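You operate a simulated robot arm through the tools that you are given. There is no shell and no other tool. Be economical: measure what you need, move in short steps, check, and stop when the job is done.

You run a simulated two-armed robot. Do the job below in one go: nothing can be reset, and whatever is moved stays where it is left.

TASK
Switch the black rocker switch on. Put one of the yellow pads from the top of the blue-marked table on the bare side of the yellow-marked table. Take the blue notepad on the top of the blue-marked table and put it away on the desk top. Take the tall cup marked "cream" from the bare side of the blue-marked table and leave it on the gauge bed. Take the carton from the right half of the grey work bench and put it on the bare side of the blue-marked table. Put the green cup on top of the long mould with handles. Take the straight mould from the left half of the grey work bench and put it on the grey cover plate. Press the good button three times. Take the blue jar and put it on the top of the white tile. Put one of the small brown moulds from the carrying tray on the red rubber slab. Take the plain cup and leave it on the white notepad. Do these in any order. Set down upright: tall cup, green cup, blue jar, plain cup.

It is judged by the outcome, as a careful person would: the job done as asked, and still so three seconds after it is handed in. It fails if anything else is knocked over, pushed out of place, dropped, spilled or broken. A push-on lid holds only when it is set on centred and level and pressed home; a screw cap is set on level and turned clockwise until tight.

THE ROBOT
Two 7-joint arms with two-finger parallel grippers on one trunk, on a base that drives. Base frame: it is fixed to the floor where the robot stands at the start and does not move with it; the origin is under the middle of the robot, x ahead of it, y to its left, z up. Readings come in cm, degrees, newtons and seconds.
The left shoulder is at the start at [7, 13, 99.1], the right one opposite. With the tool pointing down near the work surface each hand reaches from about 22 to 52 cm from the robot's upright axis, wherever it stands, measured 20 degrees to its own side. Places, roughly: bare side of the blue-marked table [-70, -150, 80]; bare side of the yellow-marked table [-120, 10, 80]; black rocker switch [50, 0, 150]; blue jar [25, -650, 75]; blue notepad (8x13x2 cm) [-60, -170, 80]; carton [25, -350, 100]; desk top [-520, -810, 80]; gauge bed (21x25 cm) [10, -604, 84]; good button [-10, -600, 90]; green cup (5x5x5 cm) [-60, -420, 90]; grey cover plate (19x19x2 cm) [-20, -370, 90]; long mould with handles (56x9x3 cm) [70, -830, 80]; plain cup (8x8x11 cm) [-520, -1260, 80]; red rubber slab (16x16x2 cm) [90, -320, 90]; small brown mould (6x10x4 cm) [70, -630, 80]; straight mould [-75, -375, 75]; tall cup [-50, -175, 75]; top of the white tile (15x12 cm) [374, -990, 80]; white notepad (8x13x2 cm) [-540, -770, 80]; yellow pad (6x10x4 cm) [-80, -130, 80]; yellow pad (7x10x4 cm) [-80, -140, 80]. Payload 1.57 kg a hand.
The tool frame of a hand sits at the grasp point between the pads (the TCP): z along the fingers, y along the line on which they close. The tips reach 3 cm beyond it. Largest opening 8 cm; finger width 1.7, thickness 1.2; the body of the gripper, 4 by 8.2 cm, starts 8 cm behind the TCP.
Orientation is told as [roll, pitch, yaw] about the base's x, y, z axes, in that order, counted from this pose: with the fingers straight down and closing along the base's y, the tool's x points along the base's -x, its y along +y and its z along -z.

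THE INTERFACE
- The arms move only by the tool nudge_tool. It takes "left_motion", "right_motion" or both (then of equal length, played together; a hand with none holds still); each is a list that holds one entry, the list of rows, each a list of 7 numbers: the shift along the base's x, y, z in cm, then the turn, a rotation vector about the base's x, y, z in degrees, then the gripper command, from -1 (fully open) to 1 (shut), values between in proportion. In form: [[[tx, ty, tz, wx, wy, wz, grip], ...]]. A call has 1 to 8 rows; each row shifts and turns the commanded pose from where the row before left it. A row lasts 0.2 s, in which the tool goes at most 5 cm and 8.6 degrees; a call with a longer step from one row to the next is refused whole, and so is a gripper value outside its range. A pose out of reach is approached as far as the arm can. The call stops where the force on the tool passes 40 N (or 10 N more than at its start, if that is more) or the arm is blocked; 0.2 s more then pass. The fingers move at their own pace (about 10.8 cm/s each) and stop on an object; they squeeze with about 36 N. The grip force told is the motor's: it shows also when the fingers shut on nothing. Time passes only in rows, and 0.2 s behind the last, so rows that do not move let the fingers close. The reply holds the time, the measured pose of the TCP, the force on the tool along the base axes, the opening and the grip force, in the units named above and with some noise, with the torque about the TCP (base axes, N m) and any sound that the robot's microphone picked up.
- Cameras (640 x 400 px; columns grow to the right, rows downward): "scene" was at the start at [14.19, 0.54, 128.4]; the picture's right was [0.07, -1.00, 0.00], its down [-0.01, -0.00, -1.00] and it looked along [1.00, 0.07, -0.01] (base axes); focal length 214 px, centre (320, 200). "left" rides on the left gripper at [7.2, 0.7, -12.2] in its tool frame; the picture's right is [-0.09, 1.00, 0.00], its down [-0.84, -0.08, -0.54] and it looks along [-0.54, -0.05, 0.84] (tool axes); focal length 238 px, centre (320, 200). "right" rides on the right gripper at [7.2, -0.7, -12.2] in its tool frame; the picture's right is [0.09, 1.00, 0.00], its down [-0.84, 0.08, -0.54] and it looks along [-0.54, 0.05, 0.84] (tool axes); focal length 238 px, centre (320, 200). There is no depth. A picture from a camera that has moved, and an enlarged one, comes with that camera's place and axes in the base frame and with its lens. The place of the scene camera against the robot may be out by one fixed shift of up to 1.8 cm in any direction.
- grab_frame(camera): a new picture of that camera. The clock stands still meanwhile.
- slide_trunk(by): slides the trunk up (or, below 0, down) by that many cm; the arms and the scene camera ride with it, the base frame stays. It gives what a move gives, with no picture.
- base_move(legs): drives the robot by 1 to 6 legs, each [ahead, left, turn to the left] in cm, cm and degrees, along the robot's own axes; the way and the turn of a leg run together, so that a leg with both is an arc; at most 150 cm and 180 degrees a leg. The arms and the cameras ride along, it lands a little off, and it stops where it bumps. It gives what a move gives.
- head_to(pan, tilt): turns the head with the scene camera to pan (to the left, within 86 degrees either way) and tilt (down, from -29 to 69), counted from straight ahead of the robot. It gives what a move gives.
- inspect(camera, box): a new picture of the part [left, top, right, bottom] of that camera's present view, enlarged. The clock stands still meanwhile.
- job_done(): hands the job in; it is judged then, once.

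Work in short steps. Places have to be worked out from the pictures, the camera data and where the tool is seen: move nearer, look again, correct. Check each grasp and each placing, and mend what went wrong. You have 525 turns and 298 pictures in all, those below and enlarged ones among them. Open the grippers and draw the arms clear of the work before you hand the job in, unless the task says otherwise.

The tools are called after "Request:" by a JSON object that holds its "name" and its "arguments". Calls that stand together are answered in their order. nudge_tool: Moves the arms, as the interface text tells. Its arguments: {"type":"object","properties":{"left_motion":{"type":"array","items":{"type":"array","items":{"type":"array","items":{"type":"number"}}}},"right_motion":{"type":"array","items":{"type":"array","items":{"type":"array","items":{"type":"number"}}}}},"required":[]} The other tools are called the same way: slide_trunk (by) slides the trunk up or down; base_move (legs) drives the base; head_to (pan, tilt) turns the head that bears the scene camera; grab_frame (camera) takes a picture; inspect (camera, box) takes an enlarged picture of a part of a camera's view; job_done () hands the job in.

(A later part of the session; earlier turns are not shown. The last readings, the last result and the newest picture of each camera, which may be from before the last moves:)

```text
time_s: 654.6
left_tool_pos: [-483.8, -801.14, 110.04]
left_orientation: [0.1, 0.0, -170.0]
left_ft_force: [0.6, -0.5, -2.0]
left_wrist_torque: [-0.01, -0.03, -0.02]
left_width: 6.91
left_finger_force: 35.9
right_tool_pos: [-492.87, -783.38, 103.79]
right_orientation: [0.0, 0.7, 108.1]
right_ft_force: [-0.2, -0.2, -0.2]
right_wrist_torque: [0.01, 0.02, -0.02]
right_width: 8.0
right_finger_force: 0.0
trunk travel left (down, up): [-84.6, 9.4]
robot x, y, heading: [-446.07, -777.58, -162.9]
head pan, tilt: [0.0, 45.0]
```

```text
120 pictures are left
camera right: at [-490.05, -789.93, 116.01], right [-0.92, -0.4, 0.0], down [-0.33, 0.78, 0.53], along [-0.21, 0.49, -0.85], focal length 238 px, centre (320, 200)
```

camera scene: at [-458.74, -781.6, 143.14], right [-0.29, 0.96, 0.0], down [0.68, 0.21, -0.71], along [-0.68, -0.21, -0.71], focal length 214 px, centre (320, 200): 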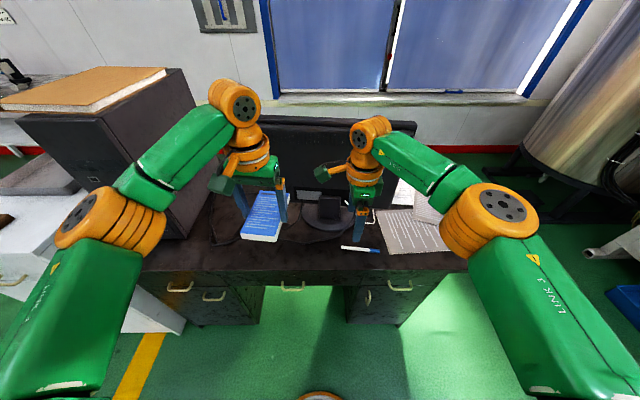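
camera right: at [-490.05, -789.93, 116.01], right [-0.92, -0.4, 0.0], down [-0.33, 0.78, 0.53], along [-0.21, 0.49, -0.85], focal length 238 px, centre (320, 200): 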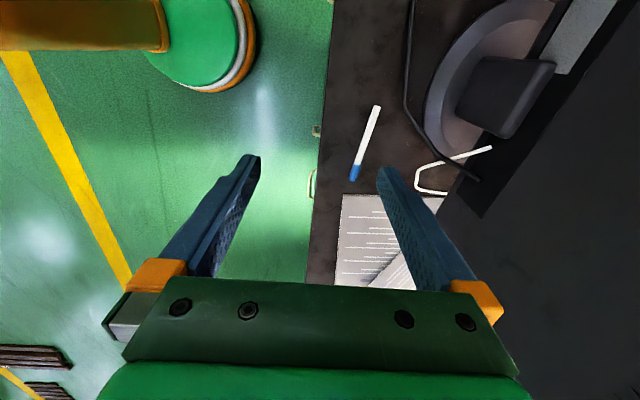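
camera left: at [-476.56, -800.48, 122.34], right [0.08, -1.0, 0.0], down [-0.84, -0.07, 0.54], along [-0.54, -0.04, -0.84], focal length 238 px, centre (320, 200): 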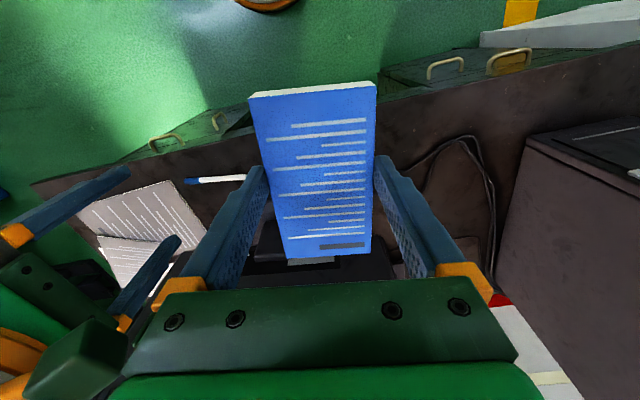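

The strip at the desk's front is free (a cable runs ~9 cm in). I turn the notepad sideways so it fits there.

Request:
{"name": "nudge_tool", "arguments": {"left_motion": [[[0, 0, 0, 0, 0, -8, 1], [0, 0, 0, 0, 0, -8, 1], [0, 0, 0, 0, 0, -8, 1], [0, 0, 0, 0, 0, -8, 1], [0, 0, 0, 0, 0, -8, 1], [0, 0, 0, 0, 0, -8, 1], [0, 0, 0, 0, 0, -8, 1], [0, 0, 0, 0, 0, -8, 1]]]}}

Request:
{"name": "nudge_tool", "arguments": {"left_motion": [[[0, 0, 0, 0, 0, -8, 1], [0, 0, 0, 0, 0, -8, 1], [0, 0, 0, 0, 0, -3, 1]]]}}

Request:
{"name": "base_move", "arguments": {"legs": [[7, 0, 0]]}}

Request:
{"name": "grab_frame", "arguments": {"camera": "left"}}

Request:
{"name": "grab_frame", "arguments": {"camera": "scene"}}

```text
time_s: 656.4
left_tool_pos: [-483.62, -801.01, 110.11]
left_orientation: [0.0, -0.1, 125.7]
left_ft_force: [0.7, -0.5, -0.9]
left_wrist_torque: [-0.02, -0.01, 0.02]
left_width: 6.9
left_finger_force: 36.2
right_tool_pos: [-492.77, -783.33, 103.75]
right_orientation: [0.0, 0.6, 108.1]
right_ft_force: [0.6, -0.2, -0.3]
right_wrist_torque: [-0.01, 0.0, -0.02]
right_width: 8.0
right_finger_force: 0.1
trunk travel left (down, up): [-84.6, 9.4]
robot x, y, heading: [-446.09, -777.89, -163.0]
head pan, tilt: [0.0, 45.0]
```

```text
time_s: 657.2
left_tool_pos: [-483.73, -801.05, 110.07]
left_orientation: [0.1, -0.1, 106.8]
left_ft_force: [0.2, 0.2, -1.2]
left_wrist_torque: [0.03, -0.01, -0.01]
left_width: 6.91
left_finger_force: 35.7
right_tool_pos: [-492.82, -783.28, 103.73]
right_orientation: [0.0, 0.6, 107.9]
right_ft_force: [-0.3, 0.2, -0.7]
right_wrist_torque: [-0.04, -0.02, 0.0]
right_width: 8.01
right_finger_force: 0.1
trunk travel left (down, up): [-84.6, 9.4]
robot x, y, heading: [-446.47, -777.63, -163.2]
head pan, tilt: [0.0, 45.0]
```

```text
time_s: 658.2
left_tool_pos: [-489.75, -803.04, 110.31]
left_orientation: [0.4, -0.2, 107.1]
left_ft_force: [1.1, 0.8, -1.5]
left_wrist_torque: [0.0, 0.04, 0.0]
left_width: 6.92
left_finger_force: 36.1
right_tool_pos: [-499.01, -785.38, 103.99]
right_orientation: [0.4, 0.6, 108.1]
right_ft_force: [0.2, 0.0, 0.2]
right_wrist_torque: [0.01, 0.04, 0.0]
right_width: 8.0
right_finger_force: 0.0
trunk travel left (down, up): [-84.6, 9.4]
robot x, y, heading: [-452.94, -779.47, -163.0]
head pan, tilt: [0.0, 45.0]
```

```text
119 pictures are left
camera left: at [-488.23, -810.08, 122.6], right [-0.98, -0.2, 0.01], down [-0.17, 0.82, 0.54], along [-0.12, 0.53, -0.84], focal length 238 px, centre (320, 200)
```

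left: 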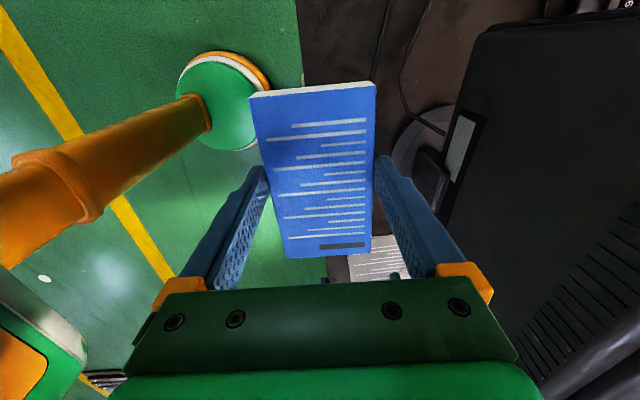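

```text
118 pictures are left
camera scene: at [-464.59, -783.42, 143.23], right [-0.3, 0.96, 0.0], down [0.67, 0.21, -0.71], along [-0.68, -0.21, -0.7], focal length 214 px, centre (320, 200)
```

scene: 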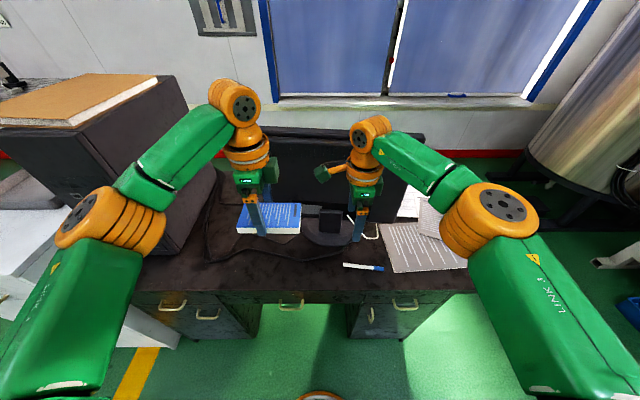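

The notepad needs to go 4 cm further in to lie fully on the desk. I shift and lower to z≈90.

Request:
{"name": "nudge_tool", "arguments": {"left_motion": [[[-1.9, -0.6, -1, 0, 0, 0, 1], [-1.9, -0.6, -1, 0, 0, 0, 1], [0, 0, -4.5, 0, 0, 0, 1], [0, 0, -4.5, 0, 0, 0, 1], [0, 0, -4.5, 0, 0, 0, 1], [0, 0, -4, 0, 0, 0, 1]]]}}

Request:
{"name": "grab_frame", "arguments": {"camera": "left"}}

Request:
{"name": "inspect", "arguments": {"camera": "scene", "box": [180, 180, 420, 330]}}

```text
time_s: 659.6
left_tool_pos: [-494.13, -804.23, 90.52]
left_orientation: [-0.1, 0.0, 107.1]
left_ft_force: [0.7, -0.3, -1.4]
left_wrist_torque: [-0.04, -0.04, 0.0]
left_width: 6.92
left_finger_force: 35.9
right_tool_pos: [-499.64, -785.56, 103.64]
right_orientation: [0.0, 0.6, 108.1]
right_ft_force: [-0.7, -0.8, 0.0]
right_wrist_torque: [0.01, 0.04, 0.03]
right_width: 8.0
right_finger_force: 0.1
trunk travel left (down, up): [-84.6, 9.4]
robot x, y, heading: [-453.14, -779.47, -162.7]
head pan, tilt: [0.0, 45.0]
```

```text
117 pictures are left
camera left: at [-492.66, -811.38, 102.7], right [-0.98, -0.2, 0.0], down [-0.17, 0.82, 0.54], along [-0.11, 0.53, -0.84], focal length 238 px, centre (320, 200)
```

left: 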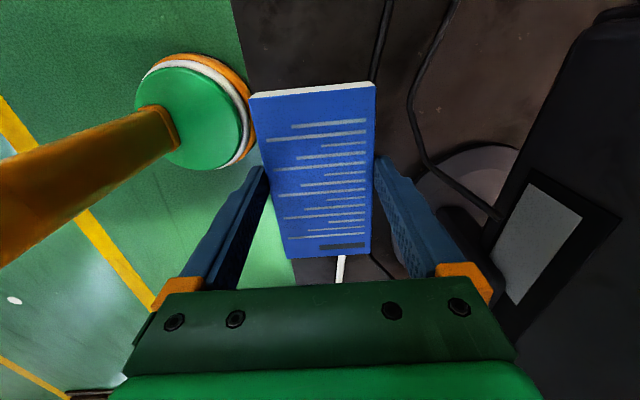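

```text
2.67 times, centred on (300, 255) of scene
camera zoom: at [-465.48, -783.7, 143.13], right [-0.3, 0.96, 0.0], down [0.68, 0.21, -0.71], along [-0.67, -0.21, -0.71], focal length 572 px, centre (373, 53)
```

zoom: 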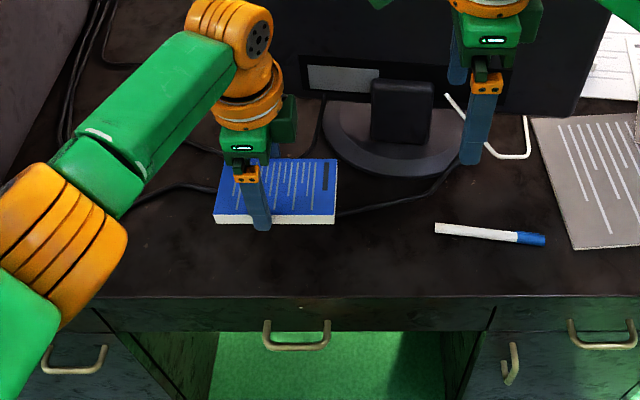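

It will clear the cable and the edge. I shift 0.7 cm back and lower to contact.

Request:
{"name": "nudge_tool", "arguments": {"left_motion": [[[0.6, 0.2, -3, 0, 0, 0, 1], [0, 0, -2, 0, 0, 0, 1], [0, 0, -0.8, 0, 0, 0, 1], [0, 0, -0.4, 0, 0, 0, 1], [0, 0, -0.4, 0, 0, 0, 1], [0, 0, -0.4, 0, 0, 0, 1]]]}}

```text
time_s: 661.0
left_tool_pos: [-493.02, -804.24, 83.65]
left_orientation: [-0.1, -0.1, 107.0]
left_ft_force: [-0.2, -0.8, -0.6]
left_wrist_torque: [-0.01, -0.01, -0.01]
left_width: 6.91
left_finger_force: 36.3
left hand out of reach, approached as far as the arm can: row 5
right_tool_pos: [-499.38, -785.58, 103.72]
right_orientation: [0.1, 0.6, 108.0]
right_ft_force: [-0.1, -0.1, -0.3]
right_wrist_torque: [-0.01, 0.01, -0.03]
right_width: 8.01
right_finger_force: 0.1
trunk travel left (down, up): [-84.6, 9.4]
robot x, y, heading: [-452.82, -779.35, -162.6]
head pan, tilt: [0.0, 45.0]
```

The arm is near its limit, so I use the trunk to lower the rest in small amounts.

Request:
{"name": "slide_trunk", "arguments": {"by": -1}}

Request:
{"name": "grab_frame", "arguments": {"camera": "left"}}

```text
time_s: 661.6
left_tool_pos: [-493.01, -804.25, 82.61]
left_orientation: [0.1, 0.1, 107.2]
left_ft_force: [-0.3, 0.2, -2.3]
left_wrist_torque: [0.01, -0.04, -0.02]
left_width: 6.91
left_finger_force: 35.9
right_tool_pos: [-499.54, -785.53, 102.65]
right_orientation: [0.0, 0.6, 108.1]
right_ft_force: [0.2, 0.1, 0.3]
right_wrist_torque: [-0.04, 0.03, 0.03]
right_width: 7.98
right_finger_force: 0.0
trunk travel left (down, up): [-83.6, 10.4]
robot x, y, heading: [-452.75, -779.59, -162.5]
head pan, tilt: [0.0, 45.0]
```

```text
115 pictures are left
camera left: at [-491.58, -811.37, 94.89], right [-0.98, -0.2, 0.0], down [-0.17, 0.82, 0.54], along [-0.11, 0.53, -0.84], focal length 238 px, centre (320, 200)
```

left: 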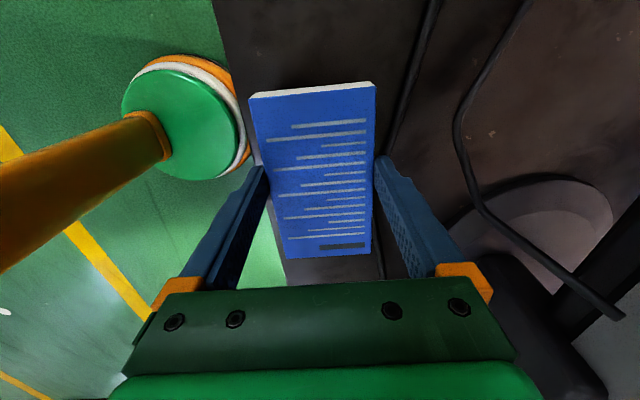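

Request:
{"name": "slide_trunk", "arguments": {"by": -1}}

Request:
{"name": "slide_trunk", "arguments": {"by": -0.7}}

```text
time_s: 662.2
left_tool_pos: [-493.03, -804.29, 81.72]
left_orientation: [0.0, 0.0, 107.1]
left_ft_force: [0.3, 0.9, -1.8]
left_wrist_torque: [-0.01, 0.01, 0.02]
left_width: 6.9
left_finger_force: 35.9
right_tool_pos: [-499.58, -785.54, 101.66]
right_orientation: [0.0, 0.6, 108.1]
right_ft_force: [0.2, 0.1, 0.8]
right_wrist_torque: [-0.01, 0.0, 0.03]
right_width: 7.99
right_finger_force: 0.0
trunk travel left (down, up): [-82.6, 11.4]
robot x, y, heading: [-452.6, -779.42, -162.8]
head pan, tilt: [0.0, 45.0]
```

```text
time_s: 662.8
left_tool_pos: [-492.99, -804.32, 80.91]
left_orientation: [0.0, -0.1, 107.1]
left_ft_force: [0.0, 0.3, -1.4]
left_wrist_torque: [0.02, -0.04, -0.02]
left_width: 6.94
left_finger_force: 36.4
right_tool_pos: [-499.53, -785.46, 101.02]
right_orientation: [0.0, 0.7, 108.0]
right_ft_force: [-0.4, -1.0, 0.3]
right_wrist_torque: [0.01, 0.01, -0.02]
right_width: 8.01
right_finger_force: 0.1
trunk travel left (down, up): [-81.9, 12.1]
robot x, y, heading: [-452.67, -779.74, -162.7]
head pan, tilt: [0.0, 45.0]
```

The desk is lower than assumed. I continue lowering with the arm, force-watched.

Request:
{"name": "nudge_tool", "arguments": {"left_motion": [[[0, 0, -0.5, 0, 0, 0, 1], [0, 0, -0.5, 0, 0, 0, 1], [0, 0, -0.5, 0, 0, 0, 1], [0, 0, -0.5, 0, 0, 0, 1]]]}}

Request:
{"name": "inspect", "arguments": {"camera": "scene", "box": [180, 180, 420, 330]}}

```text
time_s: 663.8
left_tool_pos: [-492.12, -804.31, 79.65]
left_orientation: [0.5, 0.1, 107.0]
left_ft_force: [-5.5, -5.1, 22.7]
left_wrist_torque: [0.75, 0.06, 0.2]
left_width: 6.95
left_finger_force: 35.8
left hand out of reach, approached as far as the arm can: row 2, 4
right_tool_pos: [-499.35, -785.31, 101.22]
right_orientation: [0.2, 0.6, 108.1]
right_ft_force: [-0.3, -0.1, -0.5]
right_wrist_torque: [0.0, -0.01, 0.01]
right_width: 8.01
right_finger_force: 0.0
trunk travel left (down, up): [-81.9, 12.1]
robot x, y, heading: [-453.03, -779.9, -162.8]
head pan, tilt: [0.0, 45.0]
```

```text
2.67 times, centred on (300, 255) of scene
camera zoom: at [-465.15, -783.54, 140.51], right [-0.3, 0.96, 0.0], down [0.67, 0.21, -0.71], along [-0.68, -0.21, -0.71], focal length 572 px, centre (373, 53)
```

zoom: 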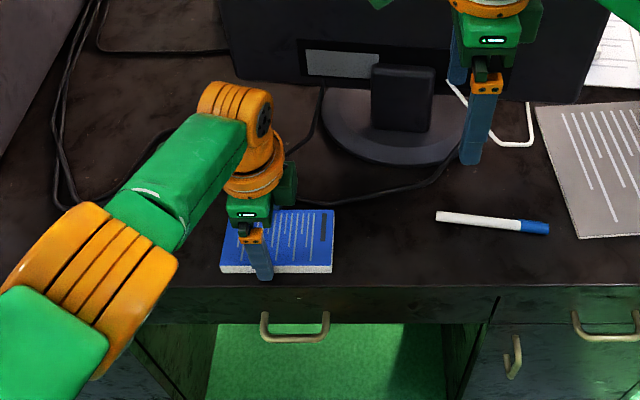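

The notepad lies on the desk's front strip. I release and rise.

Request:
{"name": "nudge_tool", "arguments": {"left_motion": [[[0, 0, 0.1, 0, 0, 0, -1], [0, 0, 0, 0, 0, 0, -1], [0, 0, 2, 0, 0, 0, -1], [0, 0, 4, 0, 0, 0, -1], [0, 0, 4, 0, 0, 0, -1], [0, 0, 4, 0, 0, 0, -1], [0, 0, 4, 0, 0, 0, -1], [0, 0, 4, 0, 0, 0, -1]]]}}

Request:
{"name": "grab_frame", "arguments": {"camera": "scene"}}

Request:
{"name": "inspect", "arguments": {"camera": "scene", "box": [320, 160, 480, 280]}}

```text
time_s: 665.5
left_tool_pos: [-491.98, -804.41, 101.3]
left_orientation: [0.1, 0.1, 107.1]
left_ft_force: [0.0, 0.4, 1.1]
left_wrist_torque: [-0.01, 0.02, 0.0]
left_width: 7.99
left_finger_force: 0.0
right_tool_pos: [-499.48, -785.58, 101.11]
right_orientation: [0.1, 0.7, 108.1]
right_ft_force: [-0.1, -0.3, -0.3]
right_wrist_torque: [0.0, 0.02, -0.01]
right_width: 7.97
right_finger_force: 0.0
trunk travel left (down, up): [-81.9, 12.1]
robot x, y, heading: [-452.72, -779.58, -163.0]
head pan, tilt: [0.0, 45.0]
```

```text
113 pictures are left
camera scene: at [-465.31, -783.66, 140.44], right [-0.3, 0.96, 0.0], down [0.68, 0.21, -0.71], along [-0.68, -0.21, -0.71], focal length 214 px, centre (320, 200)
```

scene: 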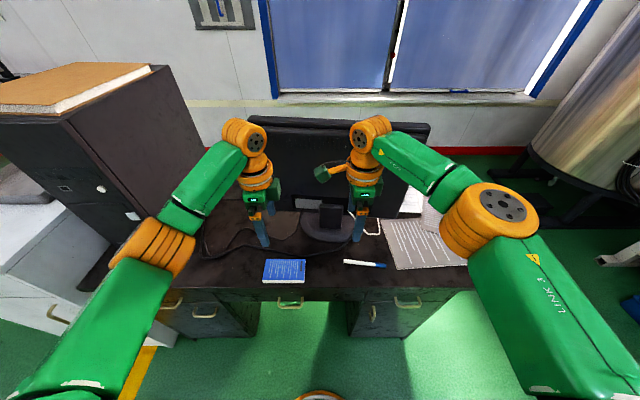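

```text
3.33 times, centred on (400, 220) of scene
camera zoom: at [-465.31, -783.66, 140.44], right [-0.3, 0.96, 0.0], down [0.68, 0.21, -0.71], along [-0.68, -0.21, -0.71], focal length 715 px, centre (53, 133)
```

zoom: 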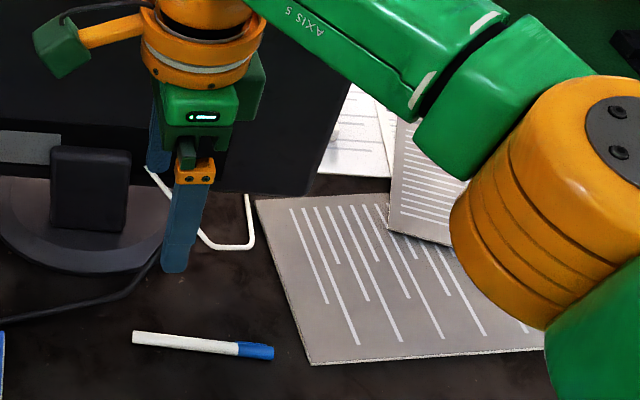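

The blue notepad is put away. To find the white notepad, I back off a little, shift right, and look from there.

Request:
{"name": "base_move", "arguments": {"legs": [[-15, 0, 0], [0, -45, 0]]}}

Request:
{"name": "grab_frame", "arguments": {"camera": "scene"}}

Request:
{"name": "inspect", "arguments": {"camera": "scene", "box": [230, 130, 430, 255]}}

```text
time_s: 669.2
left_tool_pos: [-491.13, -757.32, 101.19]
left_orientation: [0.1, 0.0, 107.0]
left_ft_force: [0.5, -1.4, -0.5]
left_wrist_torque: [0.02, 0.03, -0.02]
left_width: 8.0
left_finger_force: 0.1
right_tool_pos: [-498.6, -738.38, 101.02]
right_orientation: [-0.1, 0.6, 108.0]
right_ft_force: [0.4, 0.4, -0.4]
right_wrist_torque: [-0.04, 0.0, 0.02]
right_width: 8.01
right_finger_force: 0.1
trunk travel left (down, up): [-81.9, 12.1]
robot x, y, heading: [-451.89, -732.59, -162.6]
head pan, tilt: [0.0, 45.0]
```

```text
111 pictures are left
camera scene: at [-464.36, -736.57, 140.44], right [-0.3, 0.96, 0.0], down [0.68, 0.21, -0.71], along [-0.68, -0.21, -0.71], focal length 214 px, centre (320, 200)
```

scene: 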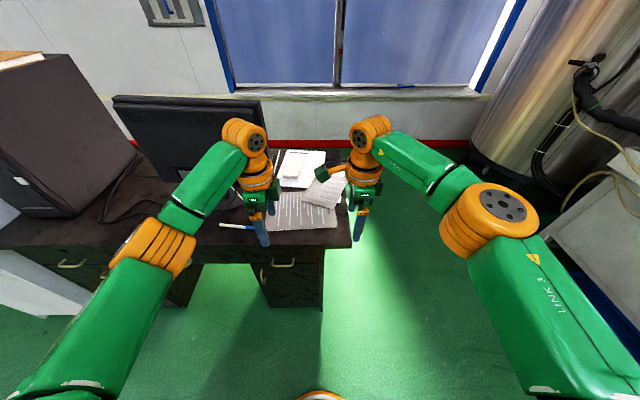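

```text
3.20 times, centred on (330, 192) of scene
camera zoom: at [-464.36, -736.57, 140.44], right [-0.3, 0.96, 0.0], down [0.68, 0.21, -0.71], along [-0.68, -0.21, -0.71], focal length 686 px, centre (288, 224)
```

zoom: 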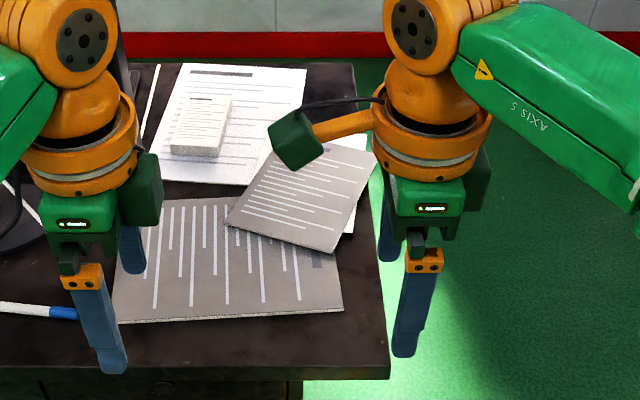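

The white notepad lies on a sheet at the desk's back right, about [-540, -773], reachable from the desk's north end. First I fetch the plain cup: back off and sidestep south.

Request:
{"name": "base_move", "arguments": {"legs": [[-50, 0, -0.4], [0, 120, 0], [0, 120, 0], [0, 120, 0], [0, 112, 0]]}}

Request:
{"name": "head_to", "arguments": {"pan": 0, "tilt": 20}}

Request:
{"name": "grab_frame", "arguments": {"camera": "scene"}}

```text
time_s: 694.6
left_tool_pos: [-316.43, -1196.08, 101.25]
left_orientation: [0.2, 0.1, 104.5]
left_ft_force: [-0.5, -1.1, -0.6]
left_wrist_torque: [0.0, 0.01, -0.01]
left_width: 8.0
left_finger_force: 0.1
right_tool_pos: [-323.01, -1176.85, 101.11]
right_orientation: [-0.1, 0.7, 105.4]
right_ft_force: [0.5, -0.6, 0.0]
right_wrist_torque: [-0.03, -0.02, -0.02]
right_width: 8.02
right_finger_force: 0.1
trunk travel left (down, up): [-81.9, 12.1]
robot x, y, heading: [-276.35, -1173.33, -165.3]
head pan, tilt: [0.0, 45.0]
```

```text
time_s: 695.5
left_tool_pos: [-316.45, -1196.03, 101.18]
left_orientation: [0.1, 0.0, 104.5]
left_ft_force: [-0.1, 0.7, -0.3]
left_wrist_torque: [-0.03, 0.03, 0.0]
left_width: 7.99
left_finger_force: 0.0
right_tool_pos: [-322.97, -1176.86, 101.06]
right_orientation: [0.0, 0.6, 105.6]
right_ft_force: [1.1, 1.0, -0.4]
right_wrist_torque: [-0.04, -0.01, 0.01]
right_width: 7.99
right_finger_force: 0.0
trunk travel left (down, up): [-81.9, 12.1]
robot x, y, heading: [-275.96, -1172.8, -165.6]
head pan, tilt: [0.0, 20.0]
```

```text
109 pictures are left
camera scene: at [-289.95, -1176.8, 144.3], right [-0.25, 0.97, 0.0], down [0.33, 0.09, -0.94], along [-0.91, -0.24, -0.34], focal length 214 px, centre (320, 200)
```

scene: 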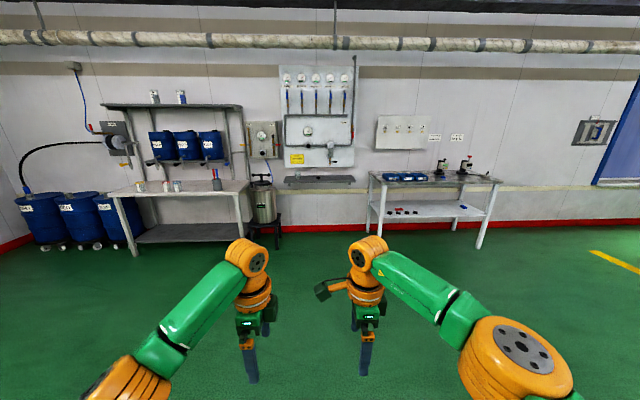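

I'm in line with the shelf. I correct the heading and drive 150 cm ahead.

Request:
{"name": "base_move", "arguments": {"legs": [[0, 0, 2.8], [140, 0, 0]]}}

Request:
{"name": "head_to", "arguments": {"pan": 0, "tilt": 30}}

Request:
{"name": "grab_frame", "arguments": {"camera": "scene"}}

Request:
{"name": "inspect", "arguments": {"camera": "scene", "box": [240, 120, 400, 245]}}

```text
time_s: 702.8
left_tool_pos: [-448.24, -1241.45, 101.22]
left_orientation: [0.1, -0.1, 108.3]
left_ft_force: [0.2, 0.5, -0.1]
left_wrist_torque: [-0.01, -0.01, -0.02]
left_width: 7.98
left_finger_force: 0.0
right_tool_pos: [-455.85, -1222.7, 101.01]
right_orientation: [0.1, 0.6, 109.2]
right_ft_force: [0.0, -0.6, 0.6]
right_wrist_torque: [0.02, -0.01, 0.01]
right_width: 8.01
right_finger_force: 0.1
trunk travel left (down, up): [-81.9, 12.1]
robot x, y, heading: [-409.33, -1216.4, -162.0]
head pan, tilt: [0.0, 20.0]
```

```text
time_s: 703.6
left_tool_pos: [-448.11, -1241.65, 101.24]
left_orientation: [0.1, 0.0, 108.2]
left_ft_force: [0.6, -0.5, 0.4]
left_wrist_torque: [-0.02, -0.01, -0.02]
left_width: 7.99
left_finger_force: 0.0
right_tool_pos: [-456.04, -1222.62, 101.07]
right_orientation: [0.0, 0.7, 109.2]
right_ft_force: [0.3, -0.7, 0.0]
right_wrist_torque: [0.01, 0.0, -0.01]
right_width: 8.01
right_finger_force: 0.1
trunk travel left (down, up): [-81.9, 12.1]
robot x, y, heading: [-409.55, -1215.79, -161.6]
head pan, tilt: [0.0, 30.0]
```

```text
108 pictures are left
camera scene: at [-422.69, -1220.54, 142.71], right [-0.31, 0.95, 0.0], down [0.47, 0.16, -0.87], along [-0.82, -0.27, -0.5], focal length 214 px, centre (320, 200)
```

scene: 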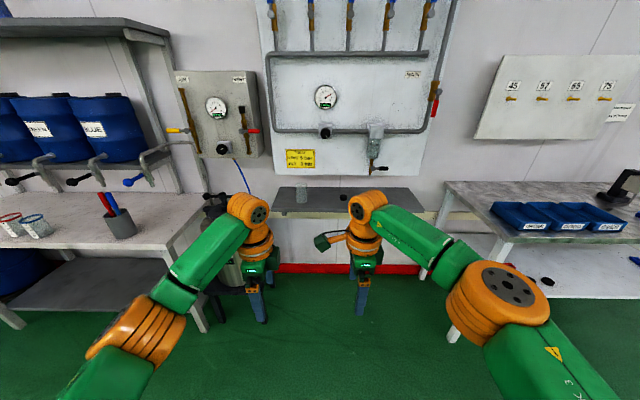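

```text
3.20 times, centred on (320, 182) of scene
camera zoom: at [-422.69, -1220.54, 142.71], right [-0.31, 0.95, 0.0], down [0.47, 0.16, -0.87], along [-0.82, -0.27, -0.5], focal length 686 px, centre (320, 256)
```

zoom: 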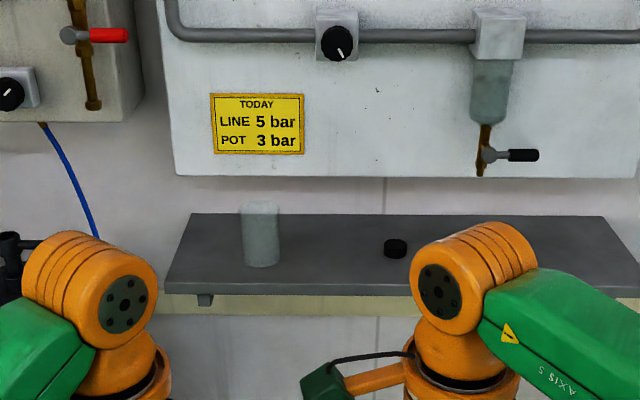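

The clear cup is ~7 cm wide, 11 cm in front... on the shelf at about [-520.5, -1264]. I drive 62 cm closer.

Request:
{"name": "base_move", "arguments": {"legs": [[62, 0, -1.2]]}}

Request:
{"name": "head_to", "arguments": {"pan": 10, "tilt": 45}}

Request:
{"name": "grab_frame", "arguments": {"camera": "scene"}}

Request:
{"name": "grab_frame", "arguments": {"camera": "left"}}

```text
time_s: 707.0
left_tool_pos: [-507.84, -1259.83, 101.33]
left_orientation: [0.1, 0.0, 107.1]
left_ft_force: [-0.8, 0.7, 0.2]
left_wrist_torque: [0.03, 0.05, 0.0]
left_width: 7.97
left_finger_force: 0.0
right_tool_pos: [-515.19, -1240.79, 101.05]
right_orientation: [0.2, 0.6, 108.2]
right_ft_force: [0.2, 0.0, 0.1]
right_wrist_torque: [-0.05, 0.04, -0.02]
right_width: 8.03
right_finger_force: 0.1
trunk travel left (down, up): [-81.9, 12.1]
robot x, y, heading: [-468.65, -1235.04, -163.0]
head pan, tilt: [0.0, 30.0]
```

```text
time_s: 707.8
left_tool_pos: [-507.87, -1259.74, 101.25]
left_orientation: [0.1, 0.0, 107.1]
left_ft_force: [0.2, 0.8, 0.6]
left_wrist_torque: [0.0, 0.03, 0.01]
left_width: 8.01
left_finger_force: 0.1
right_tool_pos: [-515.09, -1240.91, 101.06]
right_orientation: [0.1, 0.6, 108.1]
right_ft_force: [0.0, -0.5, 0.0]
right_wrist_torque: [0.02, -0.01, -0.03]
right_width: 8.01
right_finger_force: 0.1
trunk travel left (down, up): [-81.9, 12.1]
robot x, y, heading: [-468.45, -1235.34, -162.7]
head pan, tilt: [10.0, 45.0]
```

```text
106 pictures are left
camera scene: at [-480.58, -1240.29, 140.44], right [-0.46, 0.89, 0.0], down [0.63, 0.32, -0.71], along [-0.63, -0.32, -0.71], focal length 214 px, centre (320, 200)
```

scene: 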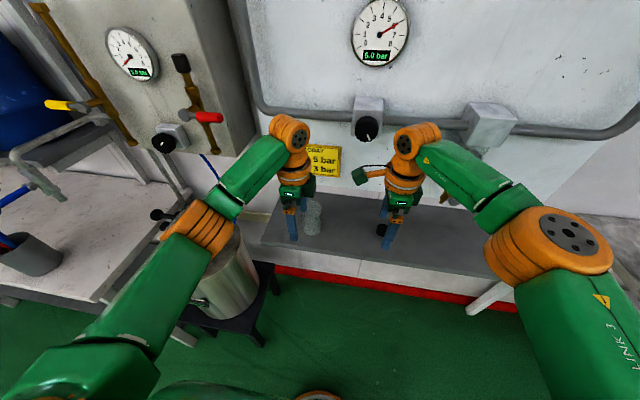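

```text
105 pictures are left
camera left: at [-506.36, -1266.87, 113.42], right [-0.98, -0.2, 0.0], down [-0.17, 0.82, 0.54], along [-0.11, 0.53, -0.84], focal length 238 px, centre (320, 200)
```

left: 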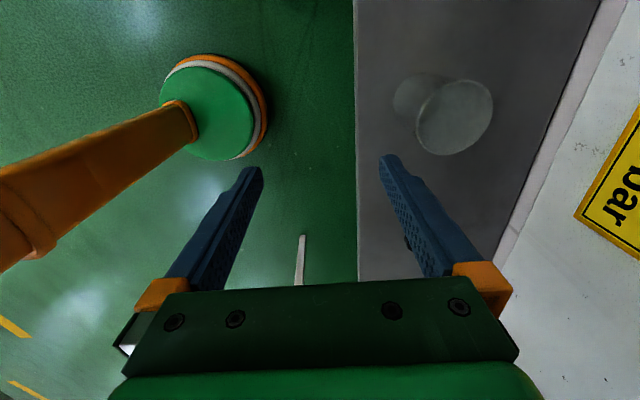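

The cup's rim centre is about [-519.7, -1264.1]. I drive 13 cm ahead, which brings the left hand over it.

Request:
{"name": "base_move", "arguments": {"legs": [[13, 0, 0]]}}

Request:
{"name": "grab_frame", "arguments": {"camera": "left"}}

```text
time_s: 709.0
left_tool_pos: [-516.77, -1262.33, 101.05]
left_orientation: [0.0, 0.1, 107.0]
left_ft_force: [-0.6, 0.6, 0.7]
left_wrist_torque: [0.03, -0.03, -0.02]
left_width: 7.99
left_finger_force: 0.1
right_tool_pos: [-523.67, -1243.54, 100.99]
right_orientation: [-0.7, 0.6, 110.3]
right_ft_force: [0.4, 0.4, -0.6]
right_wrist_torque: [-0.02, 0.0, 0.03]
right_width: 8.01
right_finger_force: 0.0
trunk travel left (down, up): [-81.9, 12.1]
robot x, y, heading: [-477.44, -1237.89, -162.9]
head pan, tilt: [10.0, 45.0]
stopped in leg 1: the force on the tool passed its limit at 143 N (the readings are from after the stop); the commanded pose is now the measured one
```

```text
104 pictures are left
camera left: at [-515.32, -1269.47, 113.4], right [-0.98, -0.2, 0.0], down [-0.17, 0.82, 0.54], along [-0.11, 0.53, -0.84], focal length 238 px, centre (320, 200)
```

left: 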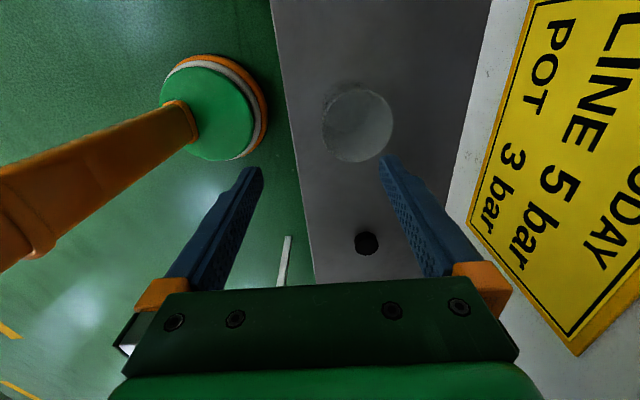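

Something was bumped, probably by the right wrist against the panel fittings. I look before moving.

Request:
{"name": "head_to", "arguments": {"pan": 0, "tilt": 25}}

Request:
{"name": "grab_frame", "arguments": {"camera": "scene"}}

Request:
{"name": "grab_frame", "arguments": {"camera": "right"}}

```text
time_s: 709.8
left_tool_pos: [-516.66, -1262.44, 101.14]
left_orientation: [0.0, 0.1, 107.0]
left_ft_force: [0.6, -0.1, -1.0]
left_wrist_torque: [0.0, 0.04, 0.04]
left_width: 8.0
left_finger_force: 0.1
right_tool_pos: [-523.61, -1243.57, 101.04]
right_orientation: [-0.8, 0.4, 110.2]
right_ft_force: [1.3, 0.2, 0.2]
right_wrist_torque: [0.0, -0.03, -0.03]
right_width: 8.01
right_finger_force: 0.1
trunk travel left (down, up): [-81.9, 12.1]
robot x, y, heading: [-477.16, -1237.74, -162.8]
head pan, tilt: [0.0, 25.0]
```

```text
103 pictures are left
camera scene: at [-490.96, -1241.99, 143.49], right [-0.29, 0.96, 0.0], down [0.4, 0.12, -0.91], along [-0.87, -0.27, -0.42], focal length 214 px, centre (320, 200)
```

scene: 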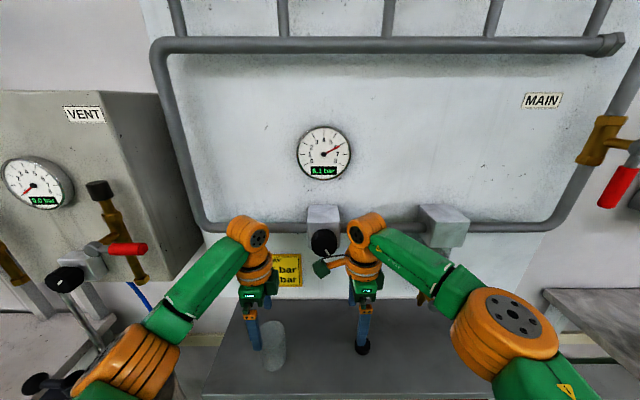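

```text
102 pictures are left
camera right: at [-520.7, -1250.06, 113.3], right [-0.9, -0.43, -0.01], down [-0.37, 0.76, 0.53], along [-0.22, 0.49, -0.85], focal length 238 px, centre (320, 200)
```

right: 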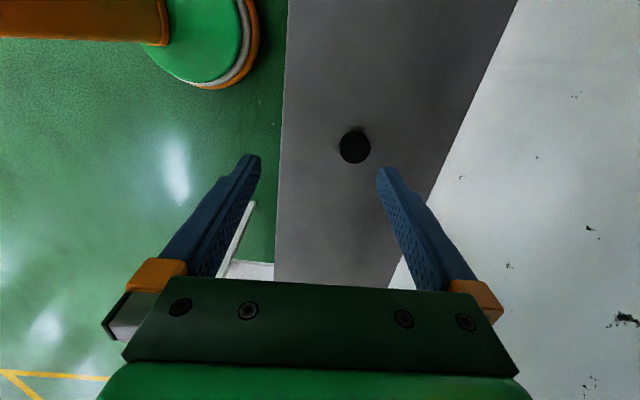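

I zoom on the regulator knob and gauge to see whether the knob was turned.

Request:
{"name": "inspect", "arguments": {"camera": "scene", "box": [280, 110, 400, 185]}}

Request:
{"name": "inspect", "arguments": {"camera": "scene", "box": [270, 190, 430, 290]}}

```text
5.33 times, centred on (340, 148) of scene
camera zoom: at [-490.96, -1241.99, 143.49], right [-0.29, 0.96, 0.0], down [0.4, 0.12, -0.91], along [-0.87, -0.27, -0.42], focal length 1144 px, centre (213, 480)
```

zoom: 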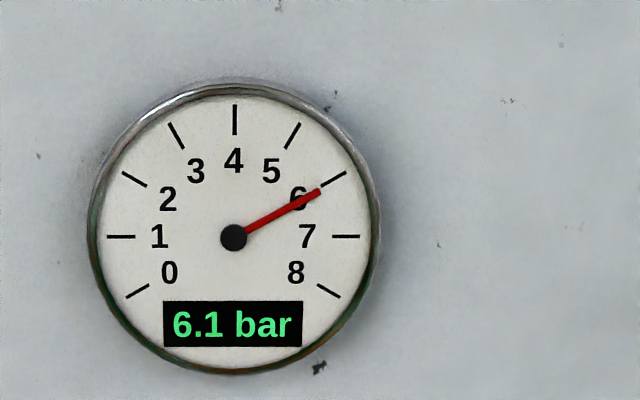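

```text
4.00 times, centred on (350, 240) of scene
camera zoom: at [-490.96, -1241.99, 143.49], right [-0.29, 0.96, 0.0], down [0.4, 0.12, -0.91], along [-0.87, -0.27, -0.42], focal length 858 px, centre (200, 40)
```

zoom: 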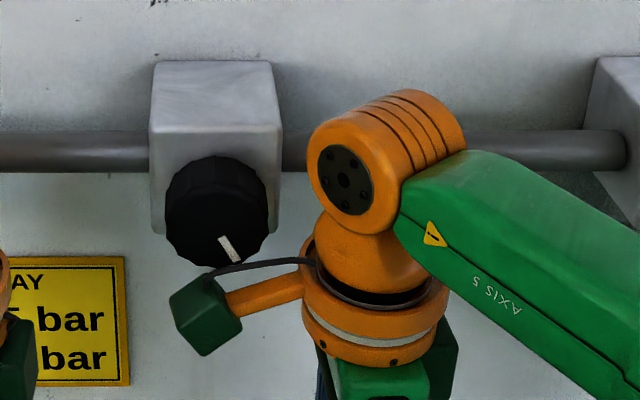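

The gauge reads 6.1 bar; the right camera bracket sits just below the knob. I withdraw the right hand straight back, away from the panel.

Request:
{"name": "nudge_tool", "arguments": {"right_motion": [[[2, 0.6, 0, 0, 0, 0, -1], [3, 0.9, 0, 0, 0, 0, -1], [3.5, 1.1, 0, 0, 0, 0, -1], [3.5, 1.1, 0, 0, 0, 0, -1], [3.5, 1.1, 0, 0, 0, 0, -1]]]}}

Request:
{"name": "grab_frame", "arguments": {"camera": "scene"}}

Request:
{"name": "inspect", "arguments": {"camera": "scene", "box": [270, 110, 430, 290]}}

```text
time_s: 711.0
left_tool_pos: [-516.69, -1262.34, 101.15]
left_orientation: [0.1, 0.1, 107.0]
left_ft_force: [-0.6, -0.8, 0.7]
left_wrist_torque: [-0.02, -0.02, -0.02]
left_width: 8.01
left_finger_force: 0.0
right_tool_pos: [-507.94, -1238.82, 101.08]
right_orientation: [-0.6, 0.4, 110.1]
right_ft_force: [-0.5, 0.6, 0.6]
right_wrist_torque: [0.01, 0.02, 0.01]
right_width: 8.01
right_finger_force: 0.0
trunk travel left (down, up): [-81.9, 12.1]
robot x, y, heading: [-477.52, -1237.33, -163.0]
head pan, tilt: [0.0, 25.0]
```

```text
99 pictures are left
camera scene: at [-490.85, -1241.92, 143.51], right [-0.29, 0.96, 0.0], down [0.4, 0.12, -0.91], along [-0.87, -0.27, -0.42], focal length 214 px, centre (320, 200)
```

scene: 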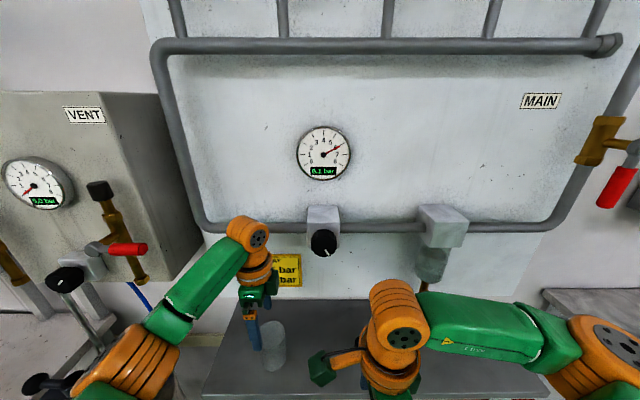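

```text
2.22 times, centred on (350, 200) of scene
camera zoom: at [-490.85, -1241.92, 143.51], right [-0.29, 0.96, 0.0], down [0.4, 0.12, -0.91], along [-0.87, -0.27, -0.42], focal length 477 px, centre (253, 200)
```

zoom: 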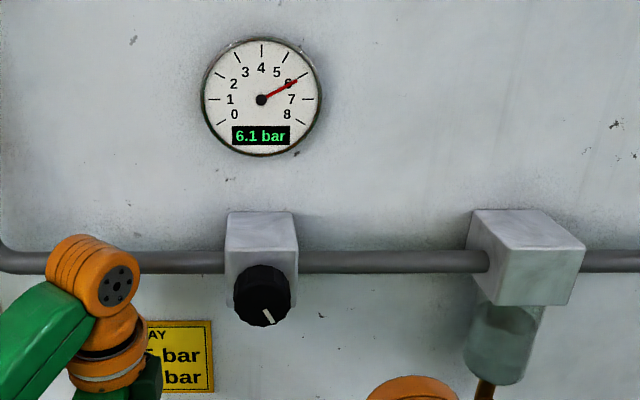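

The fittings look intact; the right camera bracket had met the regulator. Now the left hand: the cup's offset is (-3.2, -2.1). I lower to z≈96 first, then move over carefully.

Request:
{"name": "nudge_tool", "arguments": {"left_motion": [[[0, 0, -3, 0, 0, 0, -1], [0, 0, -2, 0, 0, 0, -1], [-1.1, -0.7, 0, 0, 0, 0, -1], [-1.1, -0.7, 0, 0, 0, 0, -1], [-1, -0.7, 0, 0, 0, 0, -1]]]}}

Request:
{"name": "grab_frame", "arguments": {"camera": "left"}}

```text
time_s: 712.2
left_tool_pos: [-519.88, -1264.53, 96.19]
left_orientation: [0.0, 0.1, 107.0]
left_ft_force: [-0.7, 0.2, 1.3]
left_wrist_torque: [-0.02, 0.02, -0.01]
left_width: 8.0
left_finger_force: 0.1
right_tool_pos: [-508.18, -1238.74, 101.12]
right_orientation: [-0.8, 0.6, 110.3]
right_ft_force: [-0.2, 0.3, -0.2]
right_wrist_torque: [0.01, 0.01, -0.01]
right_width: 8.0
right_finger_force: 0.0
trunk travel left (down, up): [-81.9, 12.1]
robot x, y, heading: [-477.59, -1237.55, -162.8]
head pan, tilt: [0.0, 25.0]
```

```text
97 pictures are left
camera left: at [-518.52, -1271.63, 108.43], right [-0.98, -0.2, 0.0], down [-0.17, 0.82, 0.54], along [-0.11, 0.53, -0.84], focal length 238 px, centre (320, 200)
```

left: 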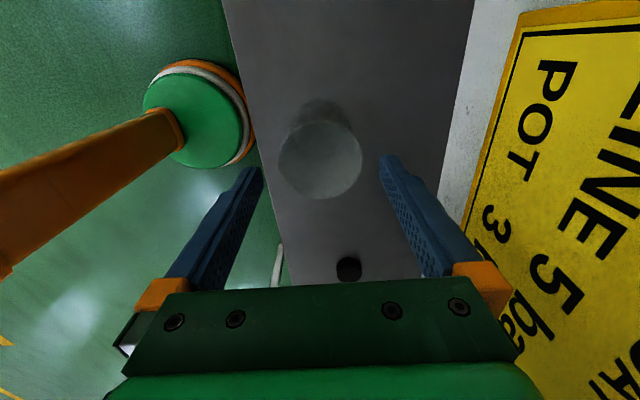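

Well centred. I zoom once to confirm margins.

Request:
{"name": "inspect", "arguments": {"camera": "left", "box": [240, 90, 400, 220]}}

```text
3.08 times, centred on (320, 155) of left
camera zoom: at [-518.52, -1271.63, 108.43], right [-0.98, -0.2, 0.0], down [-0.17, 0.82, 0.54], along [-0.11, 0.53, -0.84], focal length 733 px, centre (320, 338)
```

zoom: 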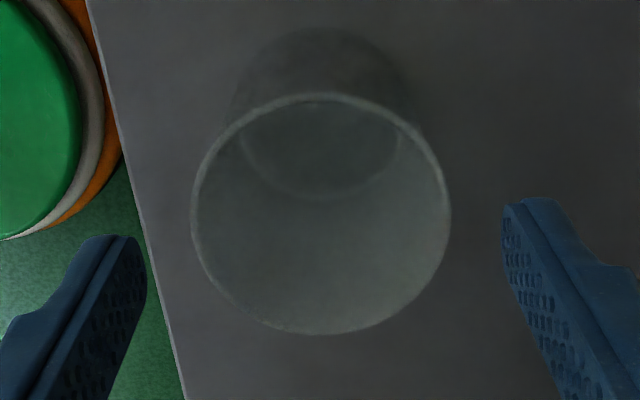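

Ample margin. I descend to z≈85 around the cup.

Request:
{"name": "nudge_tool", "arguments": {"left_motion": [[[0, 0, -2, 0, 0, 0, -1], [0, 0, -2, 0, 0, 0, -1], [0, 0, -2, 0, 0, 0, -1], [0, 0, -2, 0, 0, 0, -1], [0, 0, -1.5, 0, 0, 0, -1], [0, 0, -1.5, 0, 0, 0, -1]]]}}

Request:
{"name": "grab_frame", "arguments": {"camera": "left"}}

```text
time_s: 713.6
left_tool_pos: [-518.66, -1264.67, 85.4]
left_orientation: [0.1, 0.0, 107.0]
left_ft_force: [0.1, -0.9, 0.1]
left_wrist_torque: [-0.03, -0.03, 0.02]
left_width: 8.02
left_finger_force: 0.1
left hand out of reach, approached as far as the arm can: row 4, 5, 6
right_tool_pos: [-508.15, -1238.75, 101.05]
right_orientation: [-0.7, 0.5, 110.2]
right_ft_force: [-1.2, -0.2, -0.9]
right_wrist_torque: [-0.01, 0.01, -0.03]
right_width: 8.02
right_finger_force: 0.1
trunk travel left (down, up): [-81.9, 12.1]
robot x, y, heading: [-477.4, -1237.47, -163.0]
head pan, tilt: [0.0, 25.0]
```

```text
95 pictures are left
camera left: at [-517.24, -1271.75, 97.6], right [-0.98, -0.2, 0.0], down [-0.17, 0.82, 0.54], along [-0.11, 0.53, -0.84], focal length 238 px, centre (320, 200)
```

left: 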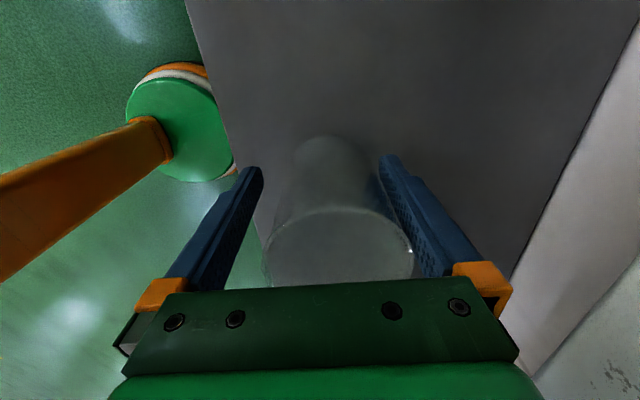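

The reach limit pulled the hand 1.2 cm back, so the cup is nearer the far finger. I drive 1.3 cm ahead to re-centre before closing.

Request:
{"name": "base_move", "arguments": {"legs": [[1.3, 0, 0]]}}

Request:
{"name": "grab_frame", "arguments": {"camera": "left"}}

```text
time_s: 714.4
left_tool_pos: [-519.77, -1265.02, 85.62]
left_orientation: [0.2, 0.1, 107.0]
left_ft_force: [-0.1, 0.1, 0.9]
left_wrist_torque: [-0.03, -0.01, -0.02]
left_width: 8.0
left_finger_force: 0.1
right_tool_pos: [-509.1, -1239.11, 101.15]
right_orientation: [-0.5, 0.4, 110.2]
right_ft_force: [0.3, 0.0, -0.3]
right_wrist_torque: [0.0, 0.03, -0.03]
right_width: 7.99
right_finger_force: 0.2
trunk travel left (down, up): [-81.9, 12.1]
robot x, y, heading: [-478.72, -1238.4, -162.8]
head pan, tilt: [0.0, 25.0]
```

```text
94 pictures are left
camera left: at [-518.25, -1272.08, 97.75], right [-0.98, -0.2, 0.0], down [-0.17, 0.82, 0.54], along [-0.11, 0.53, -0.84], focal length 238 px, centre (320, 200)
```

left: 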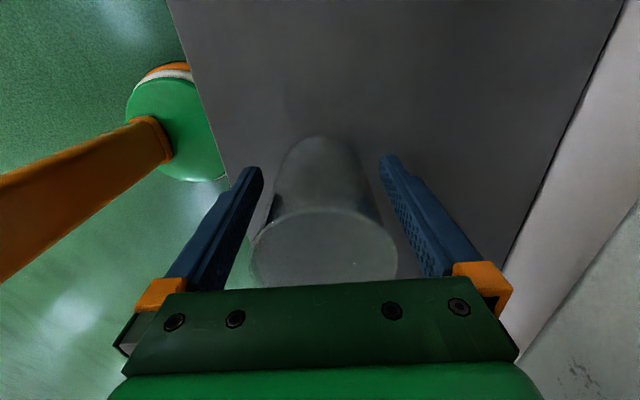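

Centred again. I close gently and lift.

Request:
{"name": "nudge_tool", "arguments": {"left_motion": [[[0, 0, 0, 0, 0, 0, -0.2], [0, 0, 0, 0, 0, 0, -0.2], [0, 0, 0, 0, 0, 0, -0.2]]]}}

Request:
{"name": "grab_frame", "arguments": {"camera": "left"}}

```text
time_s: 715.2
left_tool_pos: [-519.91, -1265.03, 85.4]
left_orientation: [0.1, 0.0, 107.1]
left_ft_force: [-0.8, 0.3, 4.5]
left_wrist_torque: [0.04, 0.17, 0.0]
left_width: 6.46
left_finger_force: 36.0
right_tool_pos: [-509.3, -1239.11, 101.0]
right_orientation: [-0.6, 0.5, 110.2]
right_ft_force: [-0.1, -0.4, -0.4]
right_wrist_torque: [0.0, 0.01, 0.0]
right_width: 8.02
right_finger_force: 0.1
trunk travel left (down, up): [-81.9, 12.1]
robot x, y, heading: [-478.85, -1237.79, -162.8]
head pan, tilt: [0.0, 25.0]
```

```text
93 pictures are left
camera left: at [-518.41, -1272.09, 97.69], right [-0.98, -0.2, 0.0], down [-0.17, 0.82, 0.54], along [-0.11, 0.53, -0.84], focal length 238 px, centre (320, 200)
```

left: 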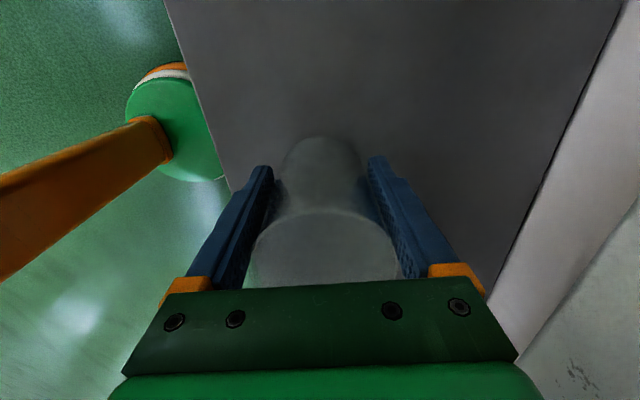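

Gripped (6.5 cm). I lift 3 cm and back the base straight out from the shelf.

Request:
{"name": "nudge_tool", "arguments": {"left_motion": [[[0, 0, 0.5, 0, 0, 0, -0.2], [0, 0, 1, 0, 0, 0, -0.2], [0, 0, 1.5, 0, 0, 0, -0.2]]]}}

Request:
{"name": "base_move", "arguments": {"legs": [[-45, 0, 0]]}}

Request:
{"name": "grab_frame", "arguments": {"camera": "scene"}}

Request:
{"name": "grab_frame", "arguments": {"camera": "left"}}

```text
time_s: 716.0
left_tool_pos: [-519.79, -1265.12, 88.49]
left_orientation: [0.0, 0.1, 107.0]
left_ft_force: [-0.2, -0.4, 0.3]
left_wrist_torque: [0.01, -0.05, -0.02]
left_width: 6.46
left_finger_force: 36.0
right_tool_pos: [-509.28, -1239.17, 100.97]
right_orientation: [-0.8, 0.5, 110.2]
right_ft_force: [-0.4, 0.7, 0.1]
right_wrist_torque: [-0.04, 0.0, -0.05]
right_width: 8.0
right_finger_force: 0.0
trunk travel left (down, up): [-81.9, 12.1]
robot x, y, heading: [-478.93, -1238.25, -162.8]
head pan, tilt: [0.0, 25.0]
```

```text
time_s: 718.6
left_tool_pos: [-477.85, -1252.25, 88.36]
left_orientation: [0.0, 0.1, 107.0]
left_ft_force: [-0.6, 0.2, -0.4]
left_wrist_torque: [-0.03, -0.02, 0.01]
left_width: 6.45
left_finger_force: 35.8
right_tool_pos: [-467.4, -1226.34, 100.99]
right_orientation: [-0.8, 0.5, 110.3]
right_ft_force: [-0.2, 0.1, -0.3]
right_wrist_torque: [-0.02, -0.02, -0.01]
right_width: 8.01
right_finger_force: 0.1
trunk travel left (down, up): [-81.9, 12.1]
robot x, y, heading: [-436.95, -1225.22, -163.0]
head pan, tilt: [0.0, 25.0]
```

```text
92 pictures are left
camera scene: at [-450.28, -1229.48, 143.48], right [-0.29, 0.96, 0.0], down [0.41, 0.12, -0.91], along [-0.87, -0.27, -0.42], focal length 214 px, centre (320, 200)
```

scene: 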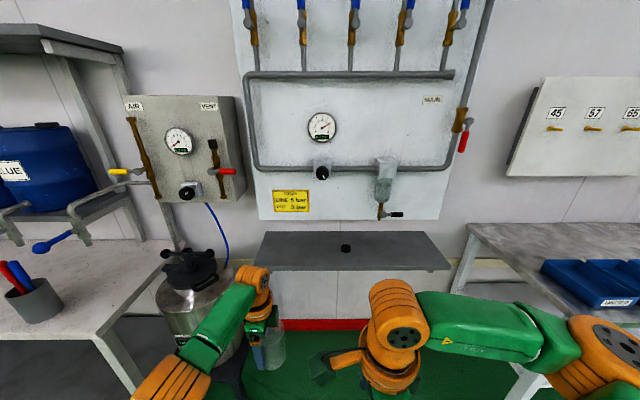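

```text
91 pictures are left
camera left: at [-476.41, -1259.26, 100.59], right [-0.98, -0.2, 0.0], down [-0.17, 0.82, 0.54], along [-0.11, 0.53, -0.84], focal length 238 px, centre (320, 200)
```

left: 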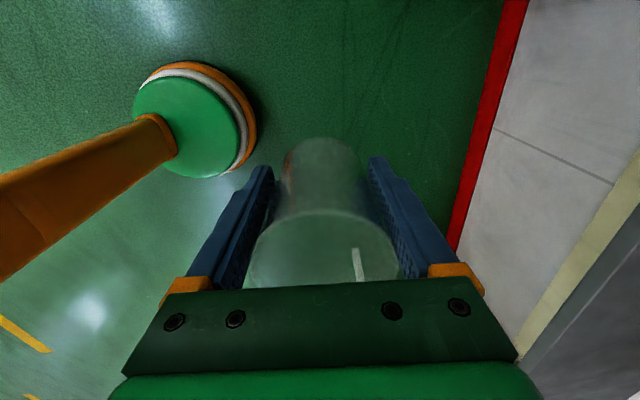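

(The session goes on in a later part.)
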